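You operate a simulated robot arm through the tools that you are given. There is no shell and no other tool.

You are at the controls of a simulated robot arm. One attempt, no reset.

## Task
Put things in order on the side counter top. At the end: the dark roll stands where the green yoghurt pot stood; the orange cracker pack (marked "CRACKERS") stands on top of the yellow dinner plate; the green yoghurt pot stands where the orange persimmon stood; the orange persimmon stands where the orange cracker pack stood; the white sugar shaker (marked "CASTER") stands where the dark roll stood; whatever was shut is shut again. Leave all else as you found it, and nothing knocked over.

Only the result counts: the job must be done as asked and must still hold three seconds after the hand-in. Knocking over, shifting, dropping, spilling or breaking anything else fails it.

## Robot
A 6-joint arm with a two-finger gripper, fixed in place. Base frame: the origin is on the floor under the middle of its stand, x ahead of it, y to its left, z up; the work surface is at about z = 0.9. Readings come in m, rad, newtons and seconds.
With the tool pointing down near the work surface it reaches from about 0.14 to 0.68 m from the base axis. Its first joint turns from -1.152 to 1.152 rad. Payload 2.45 kg.
The tool frame sits at the grasp point between the pads (the TCP): z along the fingers, y along the line on which they close. The tips reach 0.03 m beyond it. The gripper opens to 0.106 m; its body begins 0.079 m behind the TCP.
Orientation is that of the tool frame in the base frame, as a unit quaternion [x, y, z, w]. With the fingers straight down and closing along the base's y, the tool's x points along the base's -x, its y along +y and its z along -z.

## Interface
- The arm moves only by the tool jog_arm. Its argument "targets" is a list that holds one entry, the list of rows, each a list of 7 numbers: the shift along the base's x, y, z in m, then the turn, a rotation vector about the base's x, y, z in rad, then the closure, from 0 (fully open) to 1 (shut). In form: [[[x, y, z, rx, ry, rz, jaw], ...]]. A call has 1 to 20 rows; each row shifts and turns the commanded pose from where the row before left it. A row lasts 0.2 s, in which the tool goes at most 0.05 m and 0.15 rad; a call with a longer step from one row to the next is refused whole, and so is a gripper value outside its range. A pose out of reach is approached as far as the arm can. The call stops where the force on the tool passes 40 N (or 10 N more than at its start, if that is more) or the arm is blocked; 0.2 s more then pass. The fingers move at their own pace (about 0.153 m/s each) and stop on an object; they squeeze with about 25 N. The grip force told is the motor's: it shows also when the fingers shut on nothing. Time passes only in rows, and 0.2 s behind the last, so rows that do not move let the fingers close. The reply holds the time, the measured pose of the TCP, the force on the tool along the base axes, the opening and the grip force, in the units named above and with some noise, with the torque about the TCP (base axes, N m) and any sound that the robot's microphone picked up, and new pictures: "pictures" is both (left out), scene, wrist or none.
- Cameras (640 x 400 px; columns grow to the right, rows downward): "scene" is fixed at [0.0682, 0.42, 1.4138]; the picture's right is [-0.66, -0.75, 0.00], its down [-0.36, 0.32, -0.88] and it looks along [0.66, -0.58, -0.48] (base axes); focal length 246 px, centre (320, 200). "wrist" rides on the gripper at [0.076, -0.002, -0.106] in the tool frame; the picture's right is [0.02, 1.00, 0.00], its down [-0.78, 0.02, -0.62] and it looks along [-0.62, 0.01, 0.78] (tool axes); focal length 247 px, centre (320, 200). There is no depth. A picture from a camera that has moved, and an enlarged one, comes with that camera's place and axes in the base frame and with its lens.
- enlarge(camera, box): a new picture of the part [left, top, right, bottom] of that camera's present view, enlarged. It takes no simulated time.
- finish_job(): hands the job in; it is judged then, once.

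Places have to be worked out from the pictures, the camera data and where the tool is seen. Open the gripper and draw the arm clear of the work before you hand the job in, unless the task says otherwise.

The tools are called by a JSON object that holds its "name" and its "arguments". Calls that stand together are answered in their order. jog_arm: Moves the arm, as the interface text tells. Its arguments: {"type":"object","properties":{"targets":{"type":"array"},"pictures":{"type":"string","enum":["both","scene","wrist","none"]}},"required":["targets"]} The other tools are called the same way: enlarge (camera, box) takes an enlarged picture of a part of a camera's view; finish_job () hands the job in.

At the start:

```text
t: 0.0
position: [0.4251, -0.024, 1.2388]
tcp_rot: [0.0, 1.0, 0.0, 0.0]
contact_force: [-0.2, 0.3, 0.6]
moment: [0.0, -0.01, 0.01]
width: 0.1061
finger_force: 0.1
```

scene: 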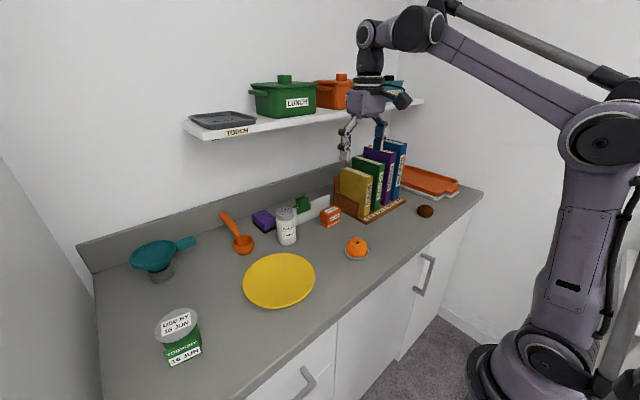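
wrist: 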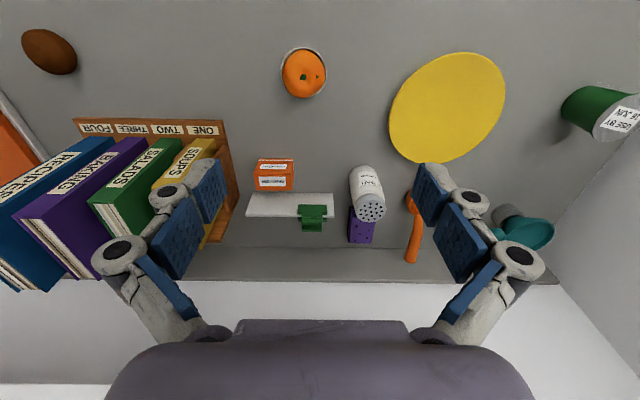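

I start by looking at enlarged views to identify objects and work out positions.

{"name": "enlarge", "arguments": {"camera": "scene", "box": [200, 160, 360, 260]}}

{"name": "enlarge", "arguments": {"camera": "scene", "box": [320, 150, 480, 260]}}

{"name": "enlarge", "arguments": {"camera": "scene", "box": [80, 220, 340, 390]}}

{"name": "enlarge", "arguments": {"camera": "wrist", "box": [220, 30, 420, 280]}}

```text
4.00 times, centred on (280, 210) of scene
camera zoom: at [0.0682, 0.42, 1.4138], right [-0.66, -0.75, 0.0], down [-0.36, 0.32, -0.88], along [0.66, -0.58, -0.48], focal length 982 px, centre (480, 160)
```

zoom: 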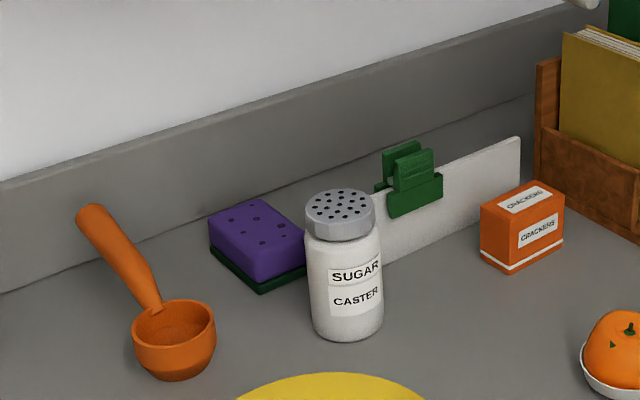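

```text
3.64 times, centred on (400, 205) of scene
camera zoom: at [0.0682, 0.42, 1.4138], right [-0.66, -0.75, 0.0], down [-0.36, 0.32, -0.88], along [0.66, -0.58, -0.48], focal length 893 px, centre (29, 182)
```

zoom: 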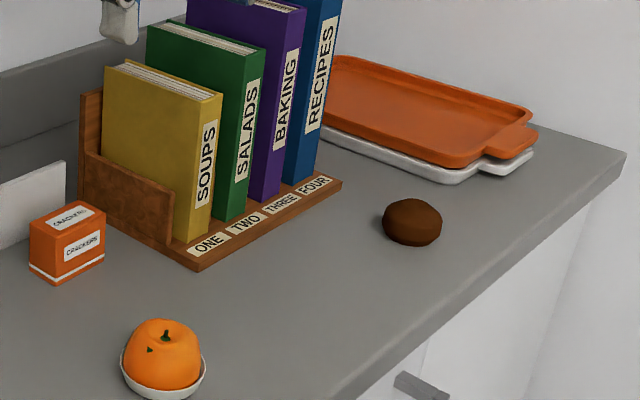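

```text
2.35 times, centred on (210, 305) of scene
camera zoom: at [0.0682, 0.42, 1.4138], right [-0.66, -0.75, 0.0], down [-0.36, 0.32, -0.88], along [0.66, -0.58, -0.48], focal length 578 px, centre (579, -47)
```

zoom: 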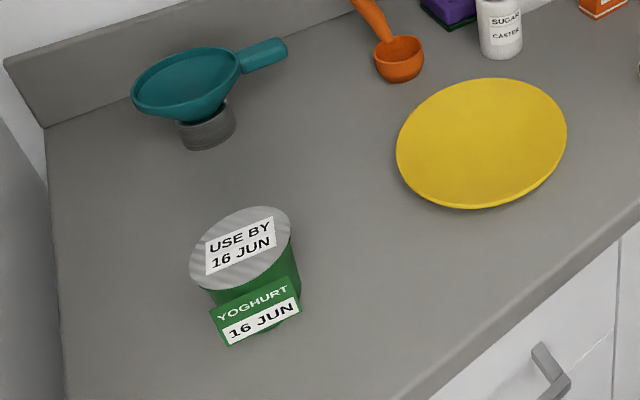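

```text
1.60 times, centred on (320, 155) of wrist
camera zoom: at [0.3495, -0.0271, 1.344], right [-0.02, 1.0, 0.0], down [0.78, 0.02, 0.62], along [0.62, 0.01, -0.78], focal length 395 px, centre (320, 272)
```

zoom: 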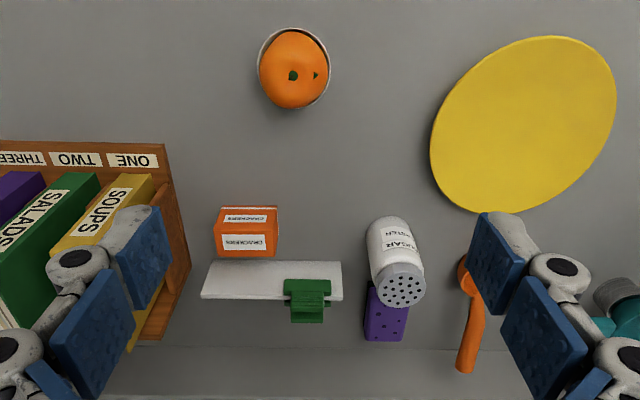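

The persimmon seems to sit at about (0.435, -0.053) in a small white dish, the cracker pack at about (0.618, -0.116), the shaker at (0.632, 0.07), the roll at (0.412, -0.428), the pot at (0.478, 0.43) and the plate centre at (0.49, 0.19). I go closer to the persimmon to see what the white dish is.

{"name": "jog_arm", "arguments": {"targets": [[[-0.011, -0.0058, -0.042, 0, 0, 0, 0], [-0.011, -0.0058, -0.042, 0, 0, 0, 0], [-0.011, -0.0058, -0.042, 0, 0, 0, 0], [-0.011, -0.0058, -0.042, 0, 0, 0, 0], [-0.011, -0.0058, -0.042, 0, 0, 0, 0]]], "pictures": "both"}}

```text
t: 1.2
position: [0.3696, -0.0552, 1.0279]
tcp_rot: [0.0, 1.0, 0.0, 0.0]
contact_force: [-0.4, -0.1, -0.2]
moment: [0.0, -0.05, 0.0]
width: 0.106
finger_force: 0.1
camera wrist: at [0.2938, -0.0573, 1.1329], right [-0.02, 1.0, 0.0], down [0.78, 0.02, 0.62], along [0.62, 0.01, -0.78], focal length 247 px, centre (320, 200)
```

scene: 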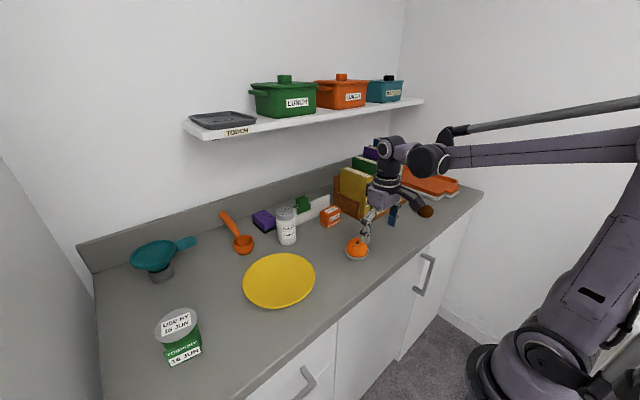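
wrist: 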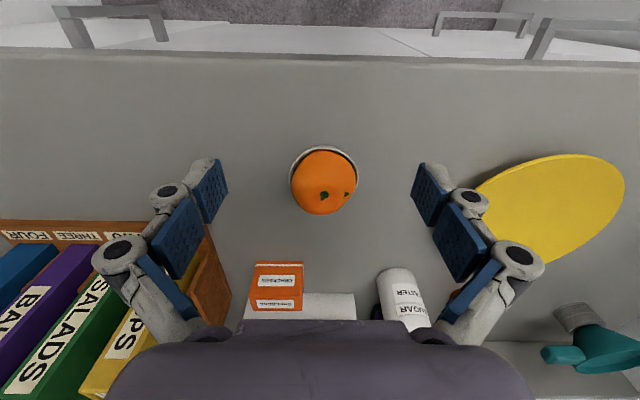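

{"name": "enlarge", "arguments": {"camera": "wrist", "box": [270, 130, 380, 230]}}

{"name": "enlarge", "arguments": {"camera": "scene", "box": [325, 220, 390, 270]}}

```text
4.00 times, centred on (325, 180) of wrist
camera zoom: at [0.2938, -0.0573, 1.1329], right [-0.02, 1.0, 0.0], down [0.78, 0.02, 0.62], along [0.62, 0.01, -0.78], focal length 988 px, centre (300, 280)
```

zoom: 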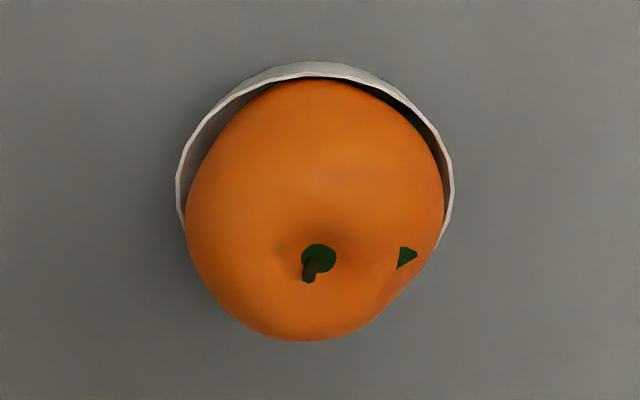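

```text
8.00 times, centred on (358, 245) of scene
camera zoom: at [0.0682, 0.42, 1.4138], right [-0.66, -0.75, 0.0], down [-0.36, 0.32, -0.88], along [0.66, -0.58, -0.48], focal length 1964 px, centre (20, -160)
```

zoom: 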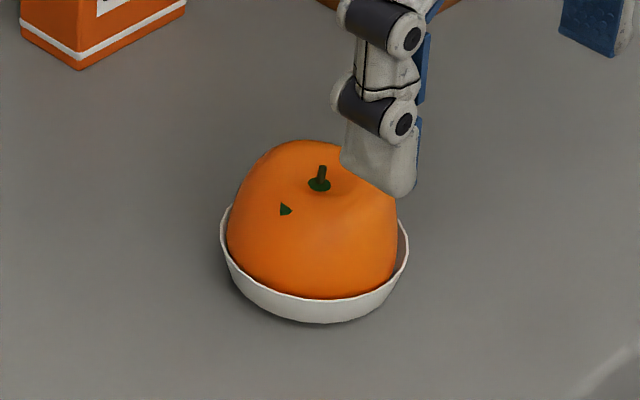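

The persimmon rests in a shallow white dish (rim about z 0.916, dia. 0.072). I'll grip it above the rim later and see whether the dish is separate. First I go over the cracker pack, with the jaws a little narrowed to clear the book rack.

{"name": "jog_arm", "arguments": {"targets": [[[0.0461, -0.01136, 0.0044, 0, 0, 0, 0.1], [0.0461, -0.01136, 0.0044, 0, 0, 0, 0.1], [0.0461, -0.01136, 0.0044, 0, 0, 0, 0.1], [0.0461, -0.01136, 0.0044, 0, 0, 0, 0.1], [0.0461, -0.01136, 0.0044, 0, 0, 0, 0.1]]], "pictures": "both"}}

```text
t: 2.4
position: [0.6015, -0.112, 1.0518]
tcp_rot: [0.001, 1.0, 0.0, 0.0]
contact_force: [-0.2, 0.3, 0.0]
moment: [0.0, 0.04, -0.01]
width: 0.0952
finger_force: 0.0
camera wrist: at [0.5261, -0.1143, 1.1574], right [-0.02, 1.0, 0.0], down [0.78, 0.02, 0.62], along [0.62, 0.01, -0.78], focal length 247 px, centre (320, 200)
```

scene: 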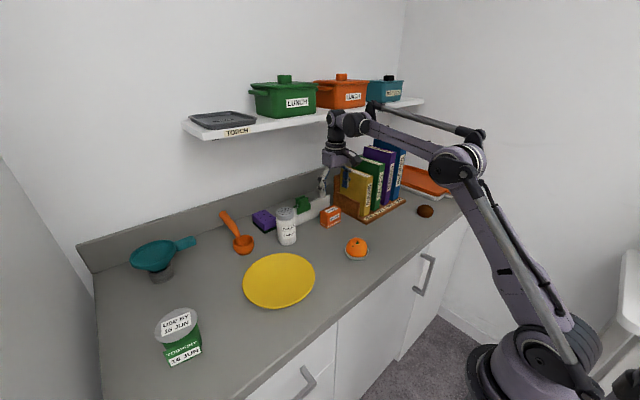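
wrist: 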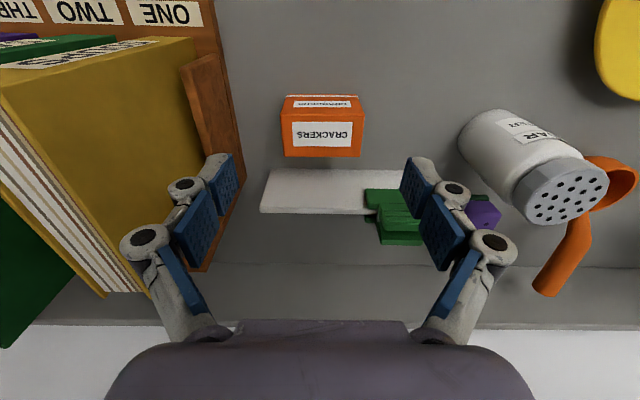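

I zoom in on the gap between the pack and the rack before going down.

{"name": "enlarge", "arguments": {"camera": "wrist", "box": [100, 20, 400, 280]}}

{"name": "enlarge", "arguments": {"camera": "scene", "box": [300, 140, 400, 230]}}

```text
1.54 times, centred on (250, 150) of wrist
camera zoom: at [0.5261, -0.1143, 1.1574], right [-0.02, 1.0, 0.0], down [0.78, 0.02, 0.62], along [0.62, 0.01, -0.78], focal length 380 px, centre (428, 277)
```

zoom: 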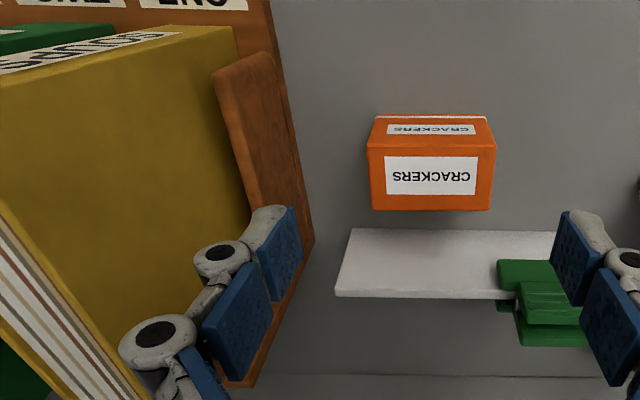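

```text
4.44 times, centred on (350, 185) of scene
camera zoom: at [0.0682, 0.42, 1.4138], right [-0.66, -0.75, 0.0], down [-0.36, 0.32, -0.88], along [0.66, -0.58, -0.48], focal length 1091 px, centre (187, 267)
```

zoom: 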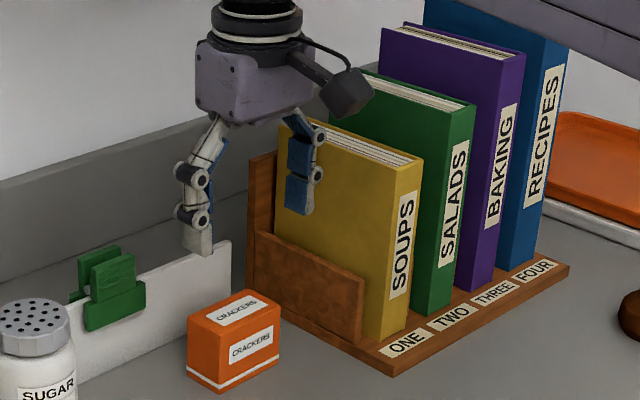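

The pack is centred near (0.619, -0.1115), about 0.075 wide, and the rack's end panel face is at about y = -0.20. I go down with the jaws at about 0.092, biased slightly off the rack.

{"name": "jog_arm", "arguments": {"targets": [[[0.0175, 0.002, -0.03, 0, 0, 0, 0.13], [0, 0, -0.035, 0, 0, 0, 0.13], [0, 0, -0.025, 0, 0, 0, 0.13], [0, 0, -0.016, 0, 0, 0, 0.13]]], "pictures": "both"}}

```text
t: 3.4
position: [0.6196, -0.1112, 0.9432]
tcp_rot: [0.0, 1.0, 0.0, 0.0]
contact_force: [-0.1, 0.0, 0.3]
moment: [0.01, 0.0, -0.01]
width: 0.0924
finger_force: 0.2
camera wrist: at [0.5427, -0.112, 1.0488], right [-0.02, 1.0, 0.0], down [0.78, 0.02, 0.62], along [0.62, 0.01, -0.78], focal length 247 px, centre (320, 200)
```

scene: 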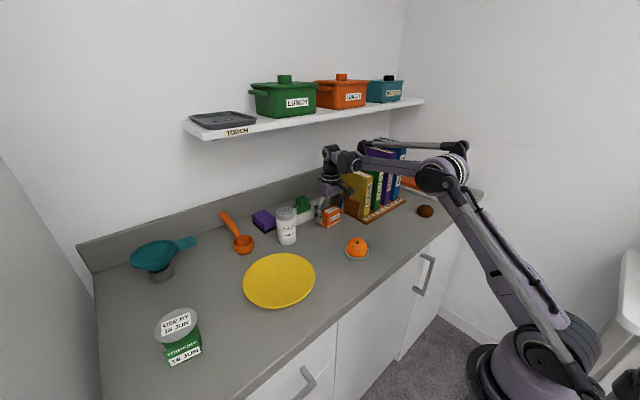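
wrist: 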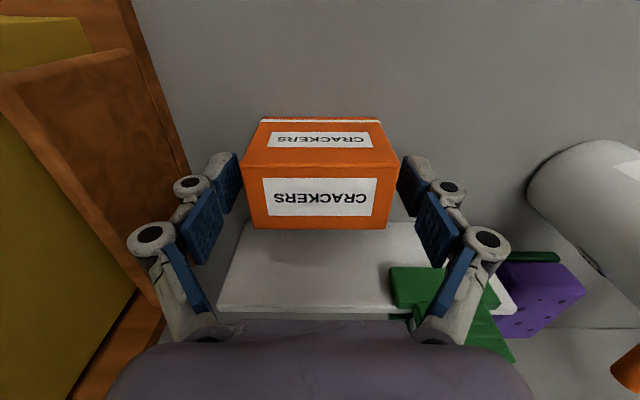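

The pack is centred between the pads at (0.619, -0.111). I close on it and lift a little.

{"name": "jog_arm", "arguments": {"targets": [[[0, 0, 0, 0, 0, 0, 0.6], [0, 0, 0, 0, 0, 0, 0.6], [0, 0, 0, 0, 0, 0, 0.6], [0, 0, 0.03, 0, 0, 0, 0.6], [0, 0, 0.03, 0, 0, 0, 0.6]]], "pictures": "both"}}

```text
t: 4.6
position: [0.6205, -0.1087, 1.0028]
tcp_rot: [0.001, 1.0, 0.0, 0.0]
contact_force: [0.0, 0.1, -1.3]
moment: [-0.01, 0.01, -0.03]
width: 0.0693
finger_force: 24.7
camera wrist: at [0.5443, -0.1106, 1.1097], right [-0.02, 1.0, 0.0], down [0.78, 0.02, 0.62], along [0.62, 0.01, -0.78], focal length 247 px, centre (320, 200)
```

scene: 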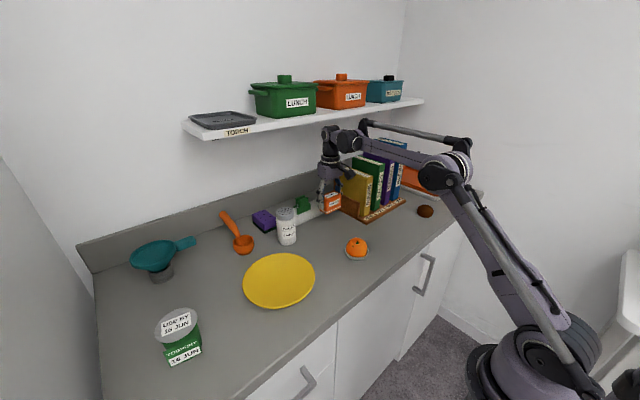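
wrist: 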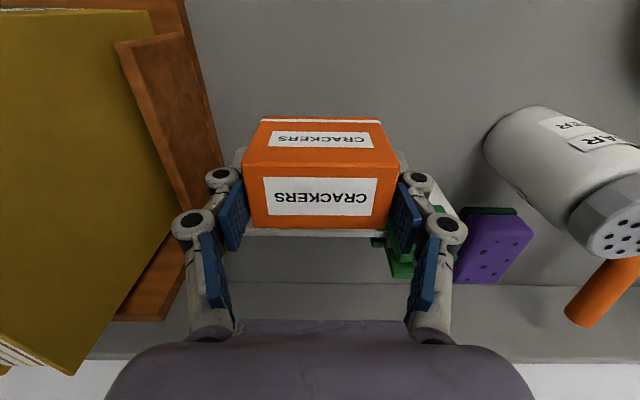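

The pack is held (1.3 N, width 0.069). I bring it back from the wall and over to above the plate centre at about (0.49, 0.192).

{"name": "jog_arm", "arguments": {"targets": [[[-0.03, 0.01, 0.03, 0, 0, 0, 0.6], [-0.04, 0.02, 0.02, 0, 0, 0, 0.6], [-0.04, 0.02, 0.01, 0, 0, 0, 0.6], [-0.008, 0.048, 0, 0, 0, 0, 0.6], [-0.008, 0.048, 0, 0, 0, 0, 0.6], [-0.004, 0.048, 0, 0, 0, 0, 0.6], [0, 0.049, 0, 0, 0, 0, 0.6], [0, 0.048, 0, 0, 0, 0, 0.6], [0, 0.01, 0, 0, 0, 0, 0.6]]], "pictures": "both"}}

```text
t: 6.6
position: [0.488, 0.1919, 1.0663]
tcp_rot: [0.0, 1.0, 0.0, 0.0]
contact_force: [0.1, 1.2, 0.4]
moment: [-0.03, -0.02, -0.01]
width: 0.0694
finger_force: 24.6
camera wrist: at [0.4121, 0.1903, 1.1728], right [-0.02, 1.0, 0.0], down [0.78, 0.02, 0.62], along [0.62, 0.01, -0.78], focal length 247 px, centre (320, 200)
```

scene: 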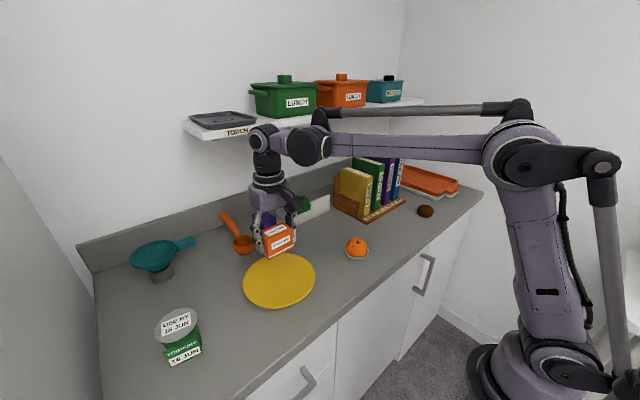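
wrist: 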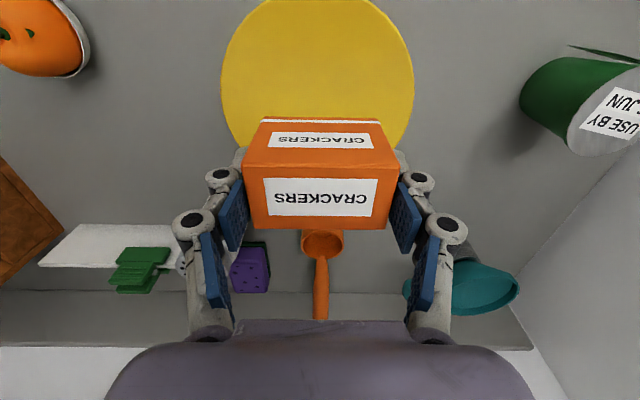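

Plate centre measures (0.494, 0.19); I lower the pack to just above it.

{"name": "jog_arm", "arguments": {"targets": [[[0.005, -0.001, -0.04, 0, 0, 0, 0.6], [0, 0, -0.04, 0, 0, 0, 0.6], [0, 0, -0.022, 0, 0, 0, 0.6]]], "pictures": "both"}}

```text
t: 7.4
position: [0.4932, 0.1909, 0.963]
tcp_rot: [0.001, 1.0, 0.0, 0.0]
contact_force: [0.5, -0.4, -0.8]
moment: [0.0, 0.0, -0.01]
width: 0.0693
finger_force: 25.2
camera wrist: at [0.4172, 0.1891, 1.0687], right [-0.02, 1.0, 0.0], down [0.78, 0.02, 0.62], along [0.62, 0.01, -0.78], focal length 247 px, centre (320, 200)
```

scene: 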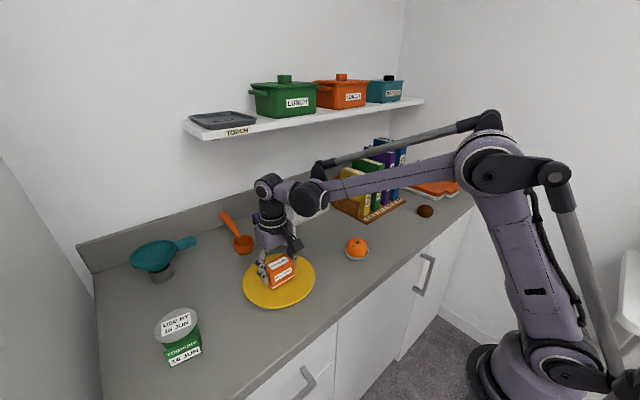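
wrist: 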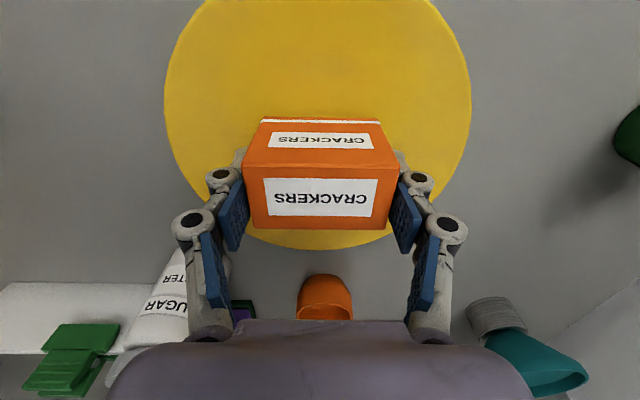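

Still free at 0.963; I lower in small steps and watch the force.

{"name": "jog_arm", "arguments": {"targets": [[[0, 0, -0.003, 0, 0, 0, 0.6], [0, 0, -0.003, 0, 0, 0, 0.6], [0, 0, 0, 0, 0, 0, 0.6]]], "pictures": "none"}}

{"name": "jog_arm", "arguments": {"targets": [[[0, 0, -0.003, 0, 0, 0, 0.6], [0, 0, 0, 0, 0, 0, 0.6]]], "pictures": "none"}}

```text
t: 8.2
position: [0.4939, 0.1923, 0.9566]
tcp_rot: [0.0, 1.0, 0.0, 0.001]
contact_force: [-0.8, 0.4, -1.2]
moment: [-0.02, 0.0, 0.01]
width: 0.0695
finger_force: 24.6
```

```text
t: 8.8
position: [0.4931, 0.1922, 0.9528]
tcp_rot: [0.001, 1.0, 0.0, 0.0]
contact_force: [-0.5, 0.1, 6.4]
moment: [0.06, -0.05, 0.03]
width: 0.0695
finger_force: 25.2
```

Contact (6 N up) at TCP z 0.953: the pack is resting on the plate. I open the jaws and rise.

{"name": "jog_arm", "arguments": {"targets": [[[0, 0, 0.001, 0, 0, 0, 0.1], [0, 0, 0, 0, 0, 0, 0.1], [0, 0, 0.03, 0, 0, 0, 0.1], [0, 0, 0.04, 0, 0, 0, 0.1], [0, 0, 0.04, 0, 0, 0, 0.1]]], "pictures": "both"}}

```text
t: 10.0
position: [0.4958, 0.193, 1.0631]
tcp_rot: [0.0, 1.0, 0.0, 0.0]
contact_force: [0.0, 0.6, -0.1]
moment: [0.03, -0.03, 0.0]
width: 0.0955
finger_force: 0.0
camera wrist: at [0.4192, 0.1918, 1.1693], right [-0.02, 1.0, 0.0], down [0.78, 0.02, 0.62], along [0.62, 0.01, -0.78], focal length 247 px, centre (320, 200)
```

scene: 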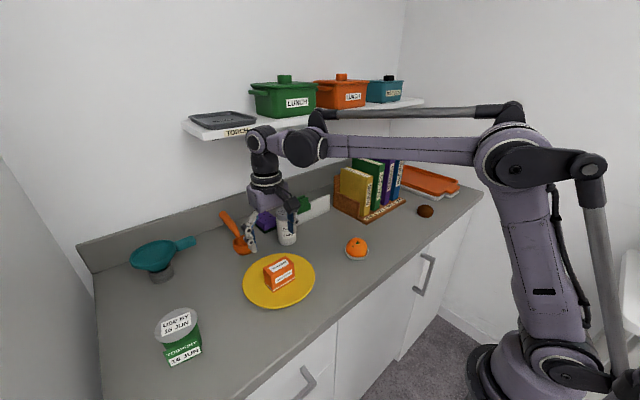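
wrist: 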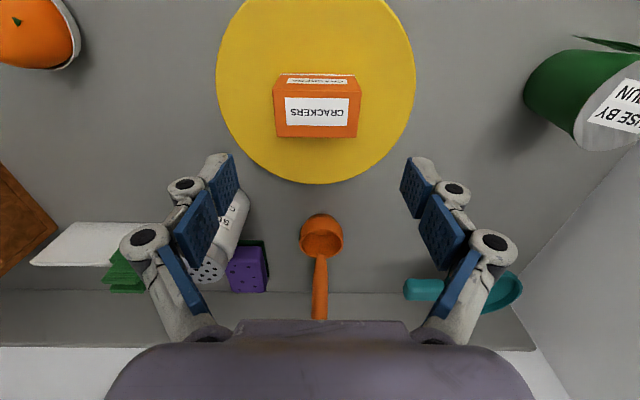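

The pack stands on the plate. Next I go over the persimmon at (0.436, -0.051) and down to just above where the tips would meet the dish rim.

{"name": "jog_arm", "arguments": {"targets": [[[-0.01, -0.0407, 0, 0, 0, 0, 0], [-0.01, -0.0407, 0, 0, 0, 0, 0], [-0.01, -0.0407, 0, 0, 0, 0, 0], [-0.01, -0.0407, 0, 0, 0, 0, 0], [-0.01, -0.0407, 0, 0, 0, 0, 0], [-0.0098, -0.0405, 0, 0, 0, 0, 0], [0, 0, -0.03, 0, 0, 0, 0], [0, 0, -0.04, 0, 0, 0, 0], [0, 0, -0.03, 0, 0, 0, 0]]], "pictures": "both"}}

```text
t: 12.0
position: [0.4322, -0.0555, 0.9621]
tcp_rot: [0.0, 1.0, 0.0, 0.0]
contact_force: [0.5, 0.6, 0.6]
moment: [0.02, 0.01, -0.01]
width: 0.1057
finger_force: 0.1
camera wrist: at [0.3577, -0.0583, 1.0685], right [-0.02, 1.0, 0.0], down [0.78, 0.02, 0.62], along [0.62, 0.01, -0.78], focal length 247 px, centre (320, 200)
```

scene: 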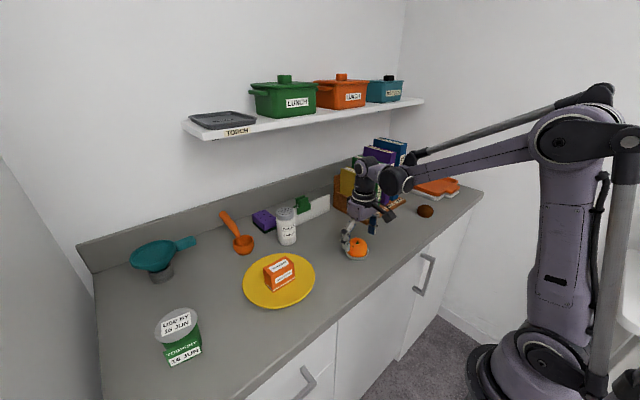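
wrist: 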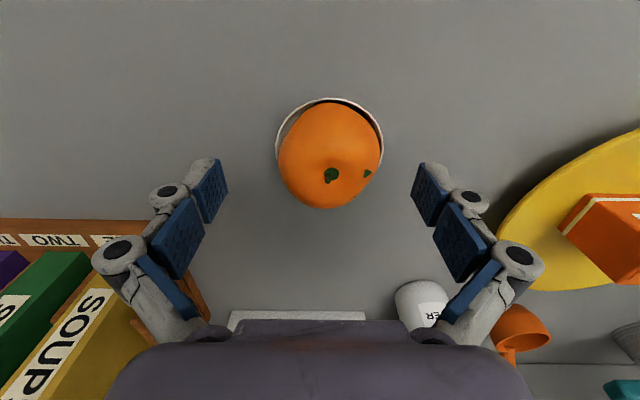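

The persimmon is at (0.4365, -0.051) and the tool about 4–5 mm off; I correct and go down a little, then check the tips against the rim.

{"name": "jog_arm", "arguments": {"targets": [[[0.0035, 0.005, 0, 0, 0, 0, 0], [0, 0, -0.007, 0, 0, 0, 0], [0, 0, 0, 0, 0, 0, 0]]], "pictures": "both"}}

{"name": "enlarge", "arguments": {"camera": "scene", "box": [325, 210, 390, 270]}}

{"name": "enlarge", "arguments": {"camera": "wrist", "box": [190, 70, 450, 240]}}

```text
t: 12.8
position: [0.4377, -0.0509, 0.9581]
tcp_rot: [0.0, 1.0, 0.0, 0.001]
contact_force: [0.0, 0.7, -1.5]
moment: [-0.01, -0.01, 0.02]
width: 0.1059
finger_force: 0.1
camera wrist: at [0.3622, -0.0518, 1.0628], right [-0.02, 1.0, 0.0], down [0.78, 0.02, 0.62], along [0.62, 0.01, -0.78], focal length 247 px, centre (320, 200)
```

scene: 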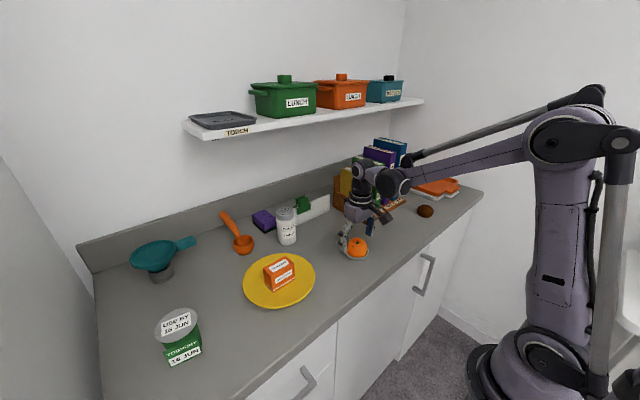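
wrist: 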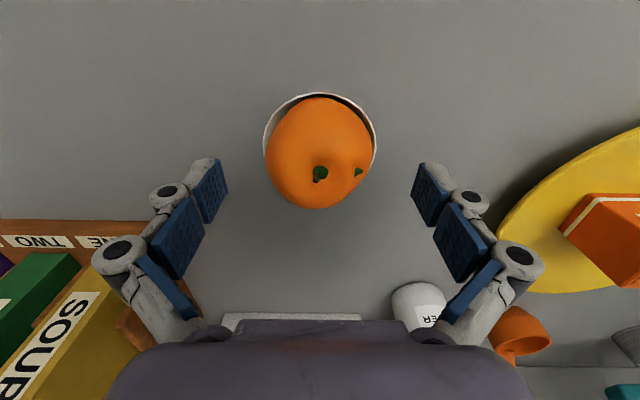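

```text
6.67 times, centred on (358, 240) of scene
camera zoom: at [0.0682, 0.42, 1.4138], right [-0.66, -0.75, 0.0], down [-0.36, 0.32, -0.88], along [0.66, -0.58, -0.48], focal length 1637 px, centre (70, -67)
```

zoom: 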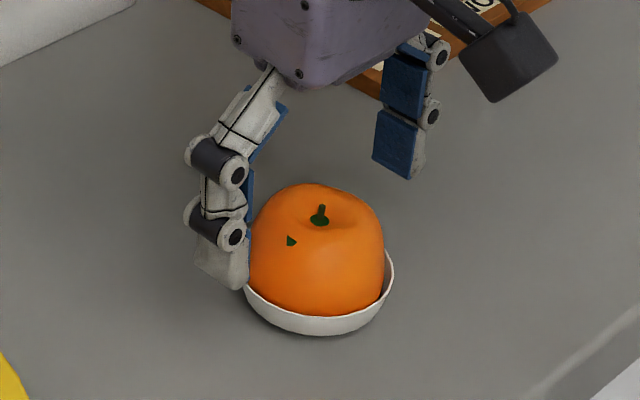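

```text
2.35 times, centred on (320, 155) of wrist
camera zoom: at [0.3622, -0.0518, 1.0628], right [-0.02, 1.0, 0.0], down [0.78, 0.02, 0.62], along [0.62, 0.01, -0.78], focal length 581 px, centre (320, 306)
```

zoom: 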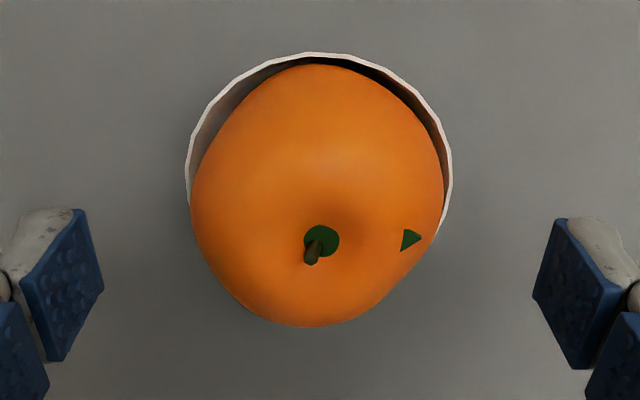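

Pictures show the tips extend only about 0.011 beyond the TCP when wide open and about 0.024 at a 0.065 opening, so I need TCP z ≈ 0.945 to grip at the persimmon's widest part just above the rim. I go down there and close.

{"name": "jog_arm", "arguments": {"targets": [[[-0.001, -0.0005, -0.006, 0, 0, 0, 0], [0, 0, -0.006, 0, 0, 0, 0], [0, 0, 0, 0, 0, 0, 0.3], [0, 0, 0, 0, 0, 0, 0.55], [0, 0, 0, 0, 0, 0, 0.55]]], "pictures": "both"}}

{"name": "enlarge", "arguments": {"camera": "scene", "box": [325, 210, 390, 270]}}

```text
t: 14.0
position: [0.4355, -0.0505, 0.9435]
tcp_rot: [0.0, 1.0, -0.001, 0.0]
contact_force: [0.8, -0.2, 5.9]
moment: [-0.03, 0.01, -0.02]
width: 0.064
finger_force: 25.5
camera wrist: at [0.3605, -0.0519, 1.0501], right [-0.02, 1.0, 0.0], down [0.78, 0.02, 0.62], along [0.62, 0.01, -0.78], focal length 247 px, centre (320, 200)
```

scene: 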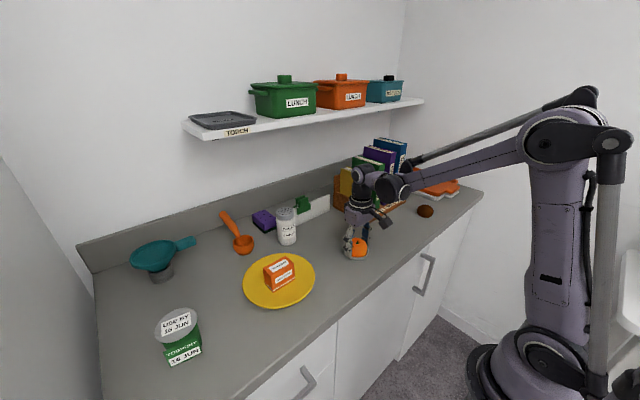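
wrist: 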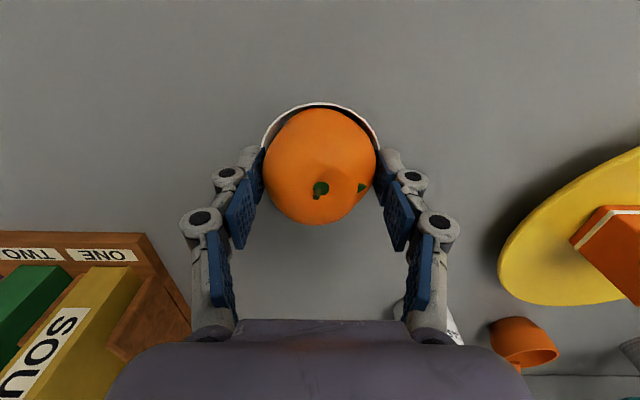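

```text
6.67 times, centred on (358, 240) of scene
camera zoom: at [0.0682, 0.4199, 1.4138], right [-0.66, -0.75, 0.0], down [-0.36, 0.32, -0.88], along [0.66, -0.58, -0.48], focal length 1637 px, centre (70, -67)
```

zoom: 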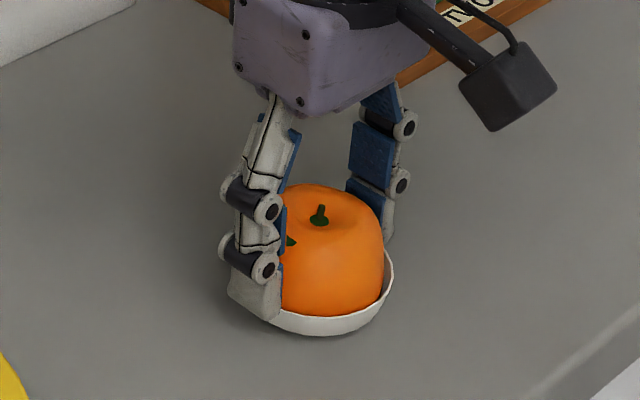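

The fruit is gripped (0.064 wide), with a light 6 N upward contact, perhaps on the rim. I lift slowly by a centimetre to see if the dish stays.

{"name": "jog_arm", "arguments": {"targets": [[[0, 0, 0.004, 0, 0, 0, 0.55], [0, 0, 0.006, 0, 0, 0, 0.55], [0, 0, 0, 0, 0, 0, 0.55]]], "pictures": "both"}}

{"name": "enlarge", "arguments": {"camera": "scene", "box": [325, 210, 390, 270]}}

{"name": "enlarge", "arguments": {"camera": "wrist", "box": [190, 70, 450, 240]}}

```text
t: 14.8
position: [0.4368, -0.0487, 0.955]
tcp_rot: [0.001, 1.0, 0.0, 0.0]
contact_force: [-0.1, -0.1, -1.5]
moment: [-0.02, 0.01, -0.04]
width: 0.0641
finger_force: 25.4
camera wrist: at [0.3614, -0.0514, 1.0607], right [-0.02, 1.0, 0.0], down [0.78, 0.02, 0.62], along [0.62, 0.01, -0.78], focal length 247 px, centre (320, 200)
```

scene: 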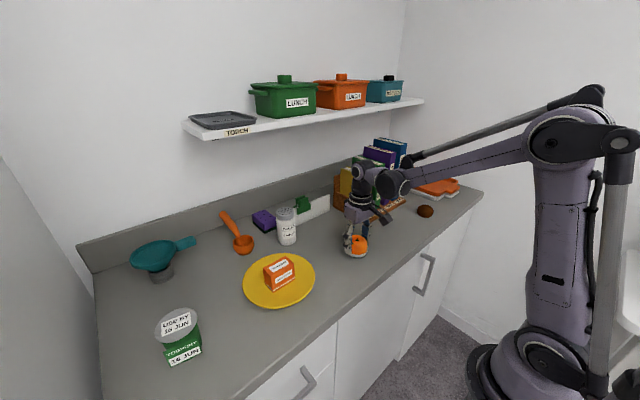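
wrist: 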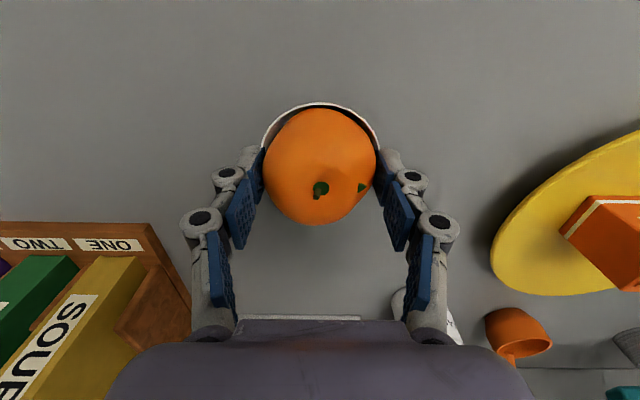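

```text
6.67 times, centred on (358, 240) of scene
camera zoom: at [0.0682, 0.42, 1.4138], right [-0.66, -0.75, 0.0], down [-0.36, 0.32, -0.88], along [0.66, -0.58, -0.48], focal length 1637 px, centre (70, -67)
```

zoom: 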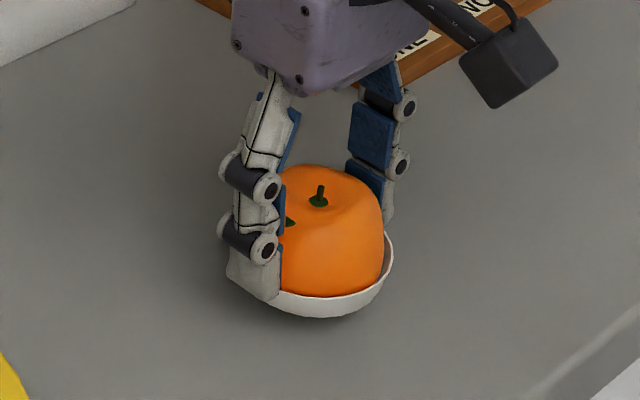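

```text
2.35 times, centred on (320, 155) of wrist
camera zoom: at [0.3614, -0.0514, 1.0607], right [-0.02, 1.0, 0.0], down [0.78, 0.02, 0.62], along [0.62, 0.01, -0.78], focal length 581 px, centre (320, 306)
```

zoom: 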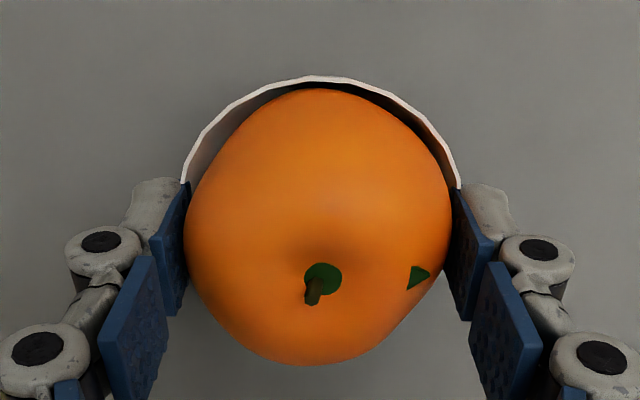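

The dish moved up along with the fruit. I lift a bit further and look from the scene camera to see whether it hangs on the fruit or on the fingertips.

{"name": "jog_arm", "arguments": {"targets": [[[0, 0, 0.02, 0, 0, 0, 0.55], [0, 0, 0.03, 0, 0, 0, 0.55], [0, 0, 0.03, 0, 0, 0, 0.55], [0, 0, 0, 0, 0, 0, 0.55]]], "pictures": "both"}}

{"name": "enlarge", "arguments": {"camera": "scene", "box": [325, 190, 390, 265]}}

{"name": "enlarge", "arguments": {"camera": "wrist", "box": [230, 80, 410, 240]}}

```text
t: 15.8
position: [0.4357, -0.0482, 1.0341]
tcp_rot: [0.001, 1.0, 0.0, 0.0]
contact_force: [0.0, 0.2, -0.9]
moment: [0.0, 0.02, -0.02]
width: 0.0641
finger_force: 25.1
camera wrist: at [0.36, -0.0513, 1.1401], right [-0.02, 1.0, 0.0], down [0.78, 0.02, 0.62], along [0.62, 0.01, -0.78], focal length 247 px, centre (320, 200)
```

scene: 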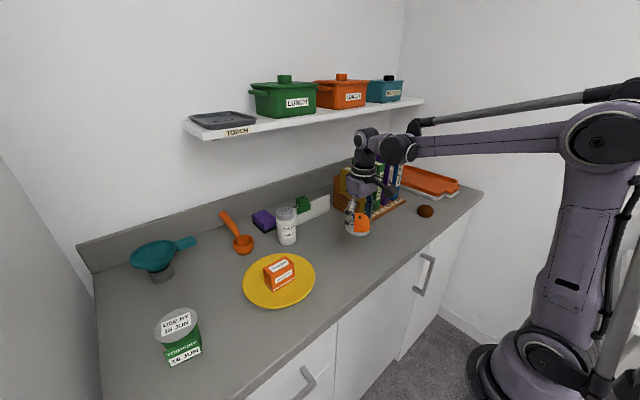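
wrist: 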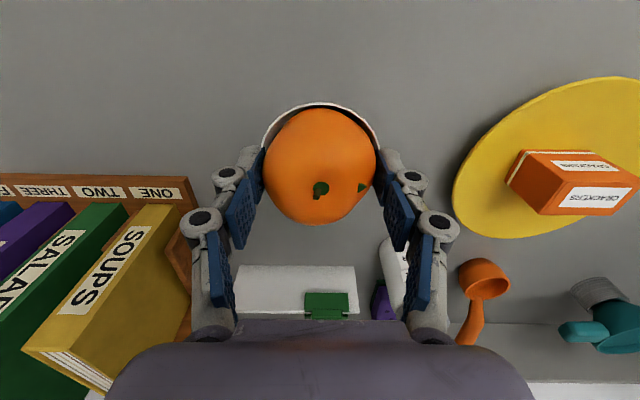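

```text
5.33 times, centred on (358, 228) of scene
camera zoom: at [0.0682, 0.42, 1.4138], right [-0.66, -0.75, 0.0], down [-0.36, 0.32, -0.88], along [0.66, -0.58, -0.48], focal length 1309 px, centre (120, 53)
```

zoom: 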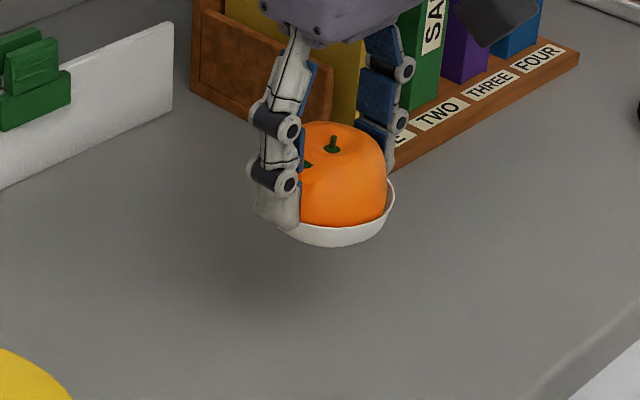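

```text
2.50 times, centred on (320, 160) of wrist
camera zoom: at [0.36, -0.0513, 1.1401], right [-0.02, 1.0, 0.0], down [0.78, 0.02, 0.62], along [0.62, 0.01, -0.78], focal length 617 px, centre (320, 300)
```

zoom: 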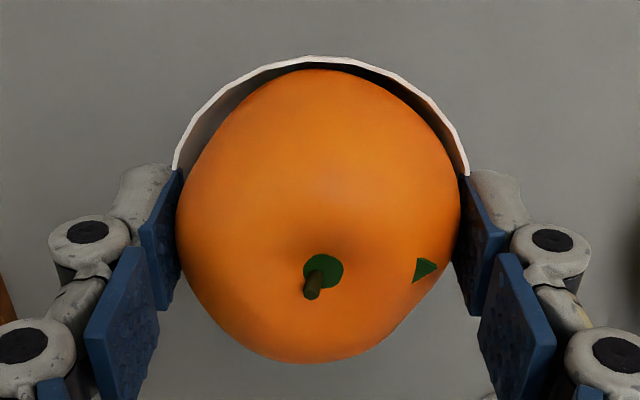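

The dish rises rigidly with the fruit though the tips only sat on top of its rim, so it is part of the persimmon. I carry it to where the crackers stood, (0.619, -0.111).

{"name": "jog_arm", "arguments": {"targets": [[[0.0458, -0.0154, 0, 0, 0, 0, 0.55], [0.0458, -0.0154, 0, 0, 0, 0, 0.55], [0.0458, -0.0154, 0, 0, 0, 0, 0.55], [0.0455, -0.0153, 0, 0, 0, 0, 0.55], [0, 0, -0.03, 0, 0, 0, 0.55], [0, 0, -0.03, 0, 0, 0, 0.55], [0, 0, 0, 0, 0, 0, 0.55]]], "pictures": "both"}}

```text
t: 17.4
position: [0.6191, -0.1111, 0.9754]
tcp_rot: [0.0, 1.0, 0.0, 0.0]
contact_force: [0.2, 0.3, -0.6]
moment: [0.03, 0.02, -0.03]
width: 0.0642
finger_force: 25.4
camera wrist: at [0.5436, -0.113, 1.0799], right [-0.02, 1.0, 0.0], down [0.78, 0.02, 0.62], along [0.62, 0.01, -0.78], focal length 247 px, centre (320, 200)
```

scene: 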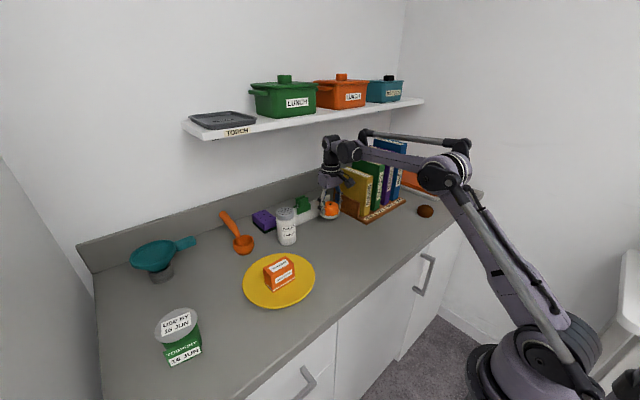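
wrist: 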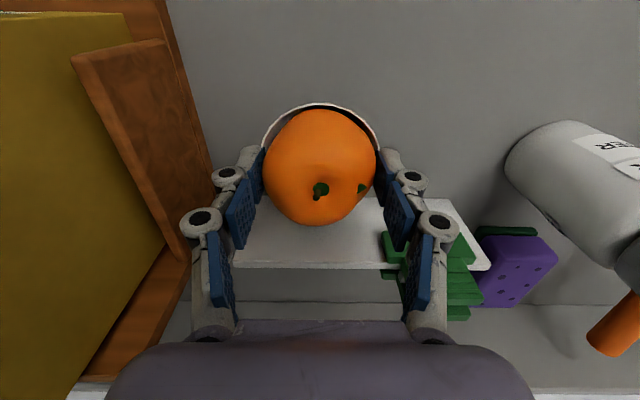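

On target; I lower it toward the counter, with the last millimetres in small steps.

{"name": "jog_arm", "arguments": {"targets": [[[0, 0, -0.015, 0, 0, 0, 0.55], [0, 0, -0.01, 0, 0, 0, 0.55], [0, 0, -0.002, 0, 0, 0, 0.55], [0, 0, 0, 0, 0, 0, 0.55]]], "pictures": "none"}}

{"name": "jog_arm", "arguments": {"targets": [[[0, 0, -0.002, 0, 0, 0, 0.55], [0, 0, 0, 0, 0, 0, 0.55]]], "pictures": "none"}}

```text
t: 18.4
position: [0.619, -0.1094, 0.9483]
tcp_rot: [0.0, 1.0, 0.0, 0.0]
contact_force: [0.8, 0.8, -1.4]
moment: [-0.03, -0.01, -0.01]
width: 0.0641
finger_force: 24.8
```

```text
t: 19.0
position: [0.6201, -0.1103, 0.9449]
tcp_rot: [0.0, 1.0, -0.001, -0.001]
contact_force: [0.1, 0.2, -1.9]
moment: [0.02, -0.02, -0.02]
width: 0.0642
finger_force: 24.9
```

No contact yet at 0.945; I keep lowering by 2 mm at a time.

{"name": "jog_arm", "arguments": {"targets": [[[0, 0, -0.002, 0, 0, 0, 0.55], [0, 0, 0, 0, 0, 0, 0.55]]], "pictures": "wrist"}}

```text
t: 19.6
position: [0.6194, -0.1101, 0.9438]
tcp_rot: [0.001, 1.0, 0.0, 0.0]
contact_force: [2.3, 0.8, 5.6]
moment: [-0.04, -0.01, 0.01]
width: 0.0641
finger_force: 25.6
camera wrist: at [0.5428, -0.112, 1.0498], right [-0.02, 1.0, 0.0], down [0.78, 0.02, 0.62], along [0.62, 0.01, -0.78], focal length 247 px, centre (320, 200)
```

wrist: 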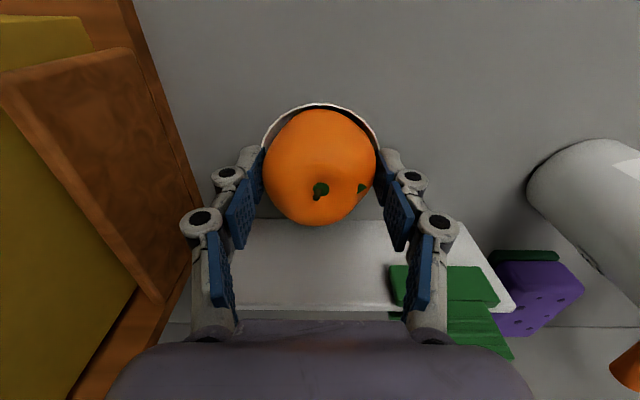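

Contact felt (5.6 N). I release to about 0.09 and rise straight up.

{"name": "jog_arm", "arguments": {"targets": [[[0, 0, 0.001, 0, 0, 0, 0.15], [0, 0, 0, 0, 0, 0, 0.15], [0, 0, 0.02, 0, 0, 0, 0.15], [0, 0, 0.04, 0, 0, 0, 0.15], [0, 0, 0.04, 0, 0, 0, 0.15], [0, 0, 0, 0, 0, 0, 0.15]]], "pictures": "both"}}

{"name": "enlarge", "arguments": {"camera": "scene", "box": [280, 170, 380, 260]}}

```text
t: 21.0
position: [0.6175, -0.1089, 1.0431]
tcp_rot: [0.001, 1.0, 0.0, 0.001]
contact_force: [0.2, -0.2, -1.0]
moment: [-0.01, 0.01, 0.03]
width: 0.0903
finger_force: 0.0
camera wrist: at [0.5412, -0.1111, 1.1492], right [-0.02, 1.0, 0.0], down [0.78, 0.02, 0.62], along [0.62, 0.01, -0.78], focal length 247 px, centre (320, 200)
```

scene: 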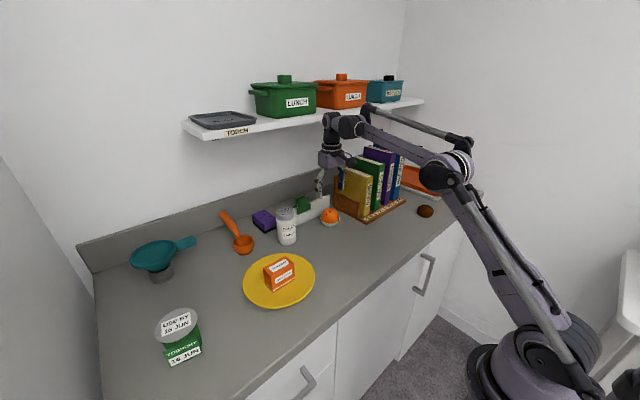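
wrist: 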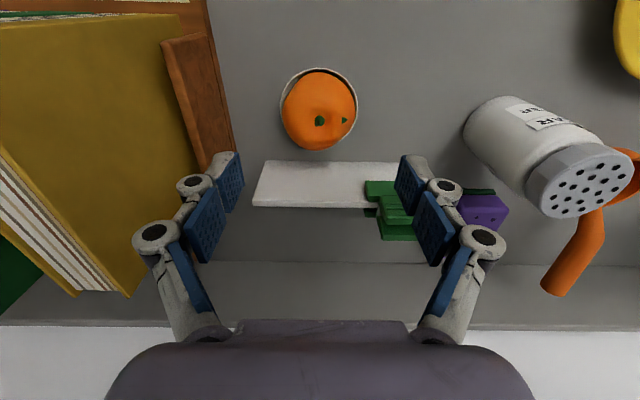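

```text
4.44 times, centred on (330, 215) of scene
camera zoom: at [0.0682, 0.42, 1.4138], right [-0.66, -0.75, 0.0], down [-0.36, 0.32, -0.88], along [0.66, -0.58, -0.48], focal length 1091 px, centre (276, 133)
```

zoom: 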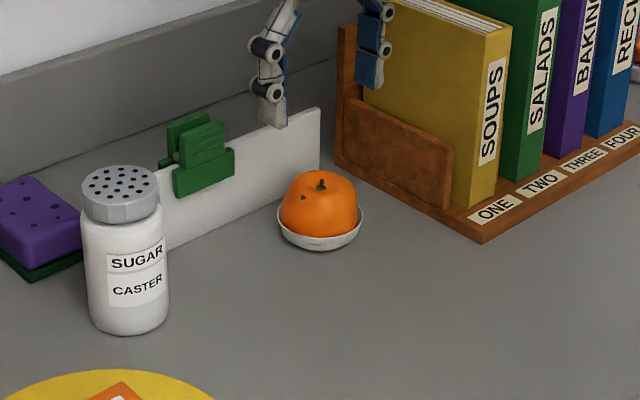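

The persimmon stands where the crackers stood. Next I travel to the yoghurt pot at about (0.478, 0.43), staying high and back from the shelf.

{"name": "jog_arm", "arguments": {"targets": [[[-0.04, 0.02, 0.01, 0, 0, 0, 0.0], [-0.04, 0.02, 0.01, 0, 0, 0, 0.0], [-0.04, 0.02, 0.01, 0, 0, 0, 0.0], [-0.04, 0.02, 0.01, 0, 0, 0, 0.0], [-0.00275, 0.0454, 0.002, 0, 0, 0, 0.0], [-0.00275, 0.0454, 0.002, 0, 0, 0, 0.0], [-0.00275, 0.0454, 0.002, 0, 0, 0, 0.0], [-0.00275, 0.0454, 0.002, 0, 0, 0, 0.0], [-0.00275, 0.0454, 0.002, 0, 0, 0, 0.0], [-0.00275, 0.0454, 0.002, 0, 0, 0, 0.0], [-0.00275, 0.0454, 0.002, 0, 0, 0, 0.0], [-0.00275, 0.0454, 0.002, 0, 0, 0, 0.0], [-0.00275, 0.0454, 0.002, 0, 0, 0, 0.0], [-0.00275, 0.0454, 0.002, 0, 0, 0, 0.0], [0, 0, 0, 0, 0, 0, 0.0]]], "pictures": "both"}}

{"name": "enlarge", "arguments": {"camera": "wrist", "box": [220, 30, 420, 250]}}

{"name": "enlarge", "arguments": {"camera": "scene", "box": [120, 280, 250, 390]}}

```text
t: 24.2
position: [0.4283, 0.4248, 1.1064]
tcp_rot: [0.0, 1.0, 0.0, 0.0]
contact_force: [0.6, 0.9, 0.2]
moment: [0.0, 0.02, 0.01]
width: 0.1058
finger_force: 0.1
camera wrist: at [0.3535, 0.4232, 1.2127], right [-0.02, 1.0, 0.0], down [0.78, 0.02, 0.62], along [0.62, 0.01, -0.78], focal length 247 px, centre (320, 200)
```

scene: 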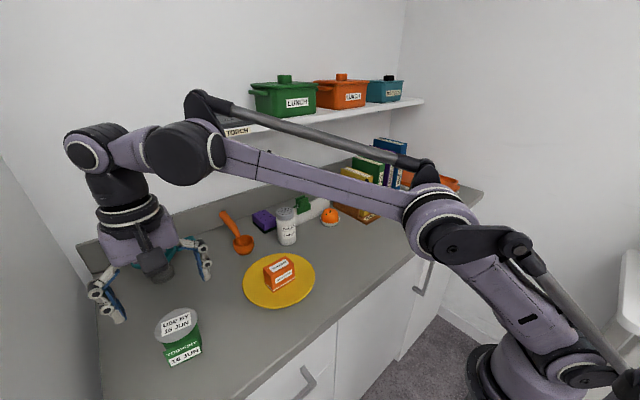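
wrist: 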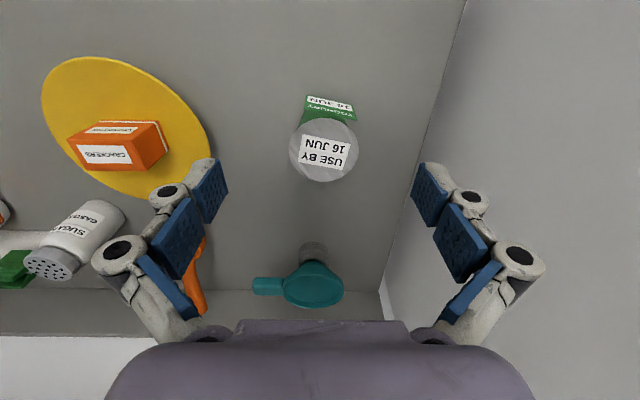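

```text
1.82 times, centred on (320, 140) of wrist
camera zoom: at [0.3535, 0.4232, 1.2127], right [-0.02, 1.0, 0.0], down [0.78, 0.02, 0.62], along [0.62, 0.01, -0.78], focal length 449 px, centre (320, 309)
```

zoom: 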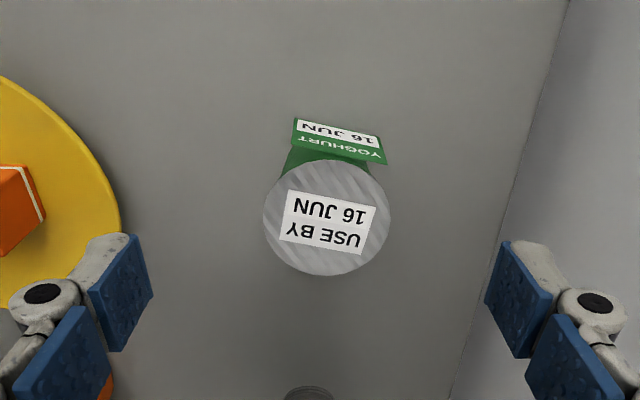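

```text
3.64 times, centred on (185, 335) of scene
camera zoom: at [0.0682, 0.42, 1.4138], right [-0.66, -0.75, 0.0], down [-0.36, 0.32, -0.88], along [0.66, -0.58, -0.48], focal length 893 px, centre (811, -291)
```

zoom: 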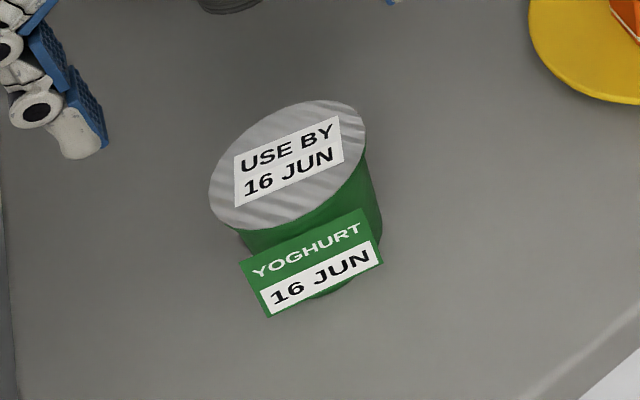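

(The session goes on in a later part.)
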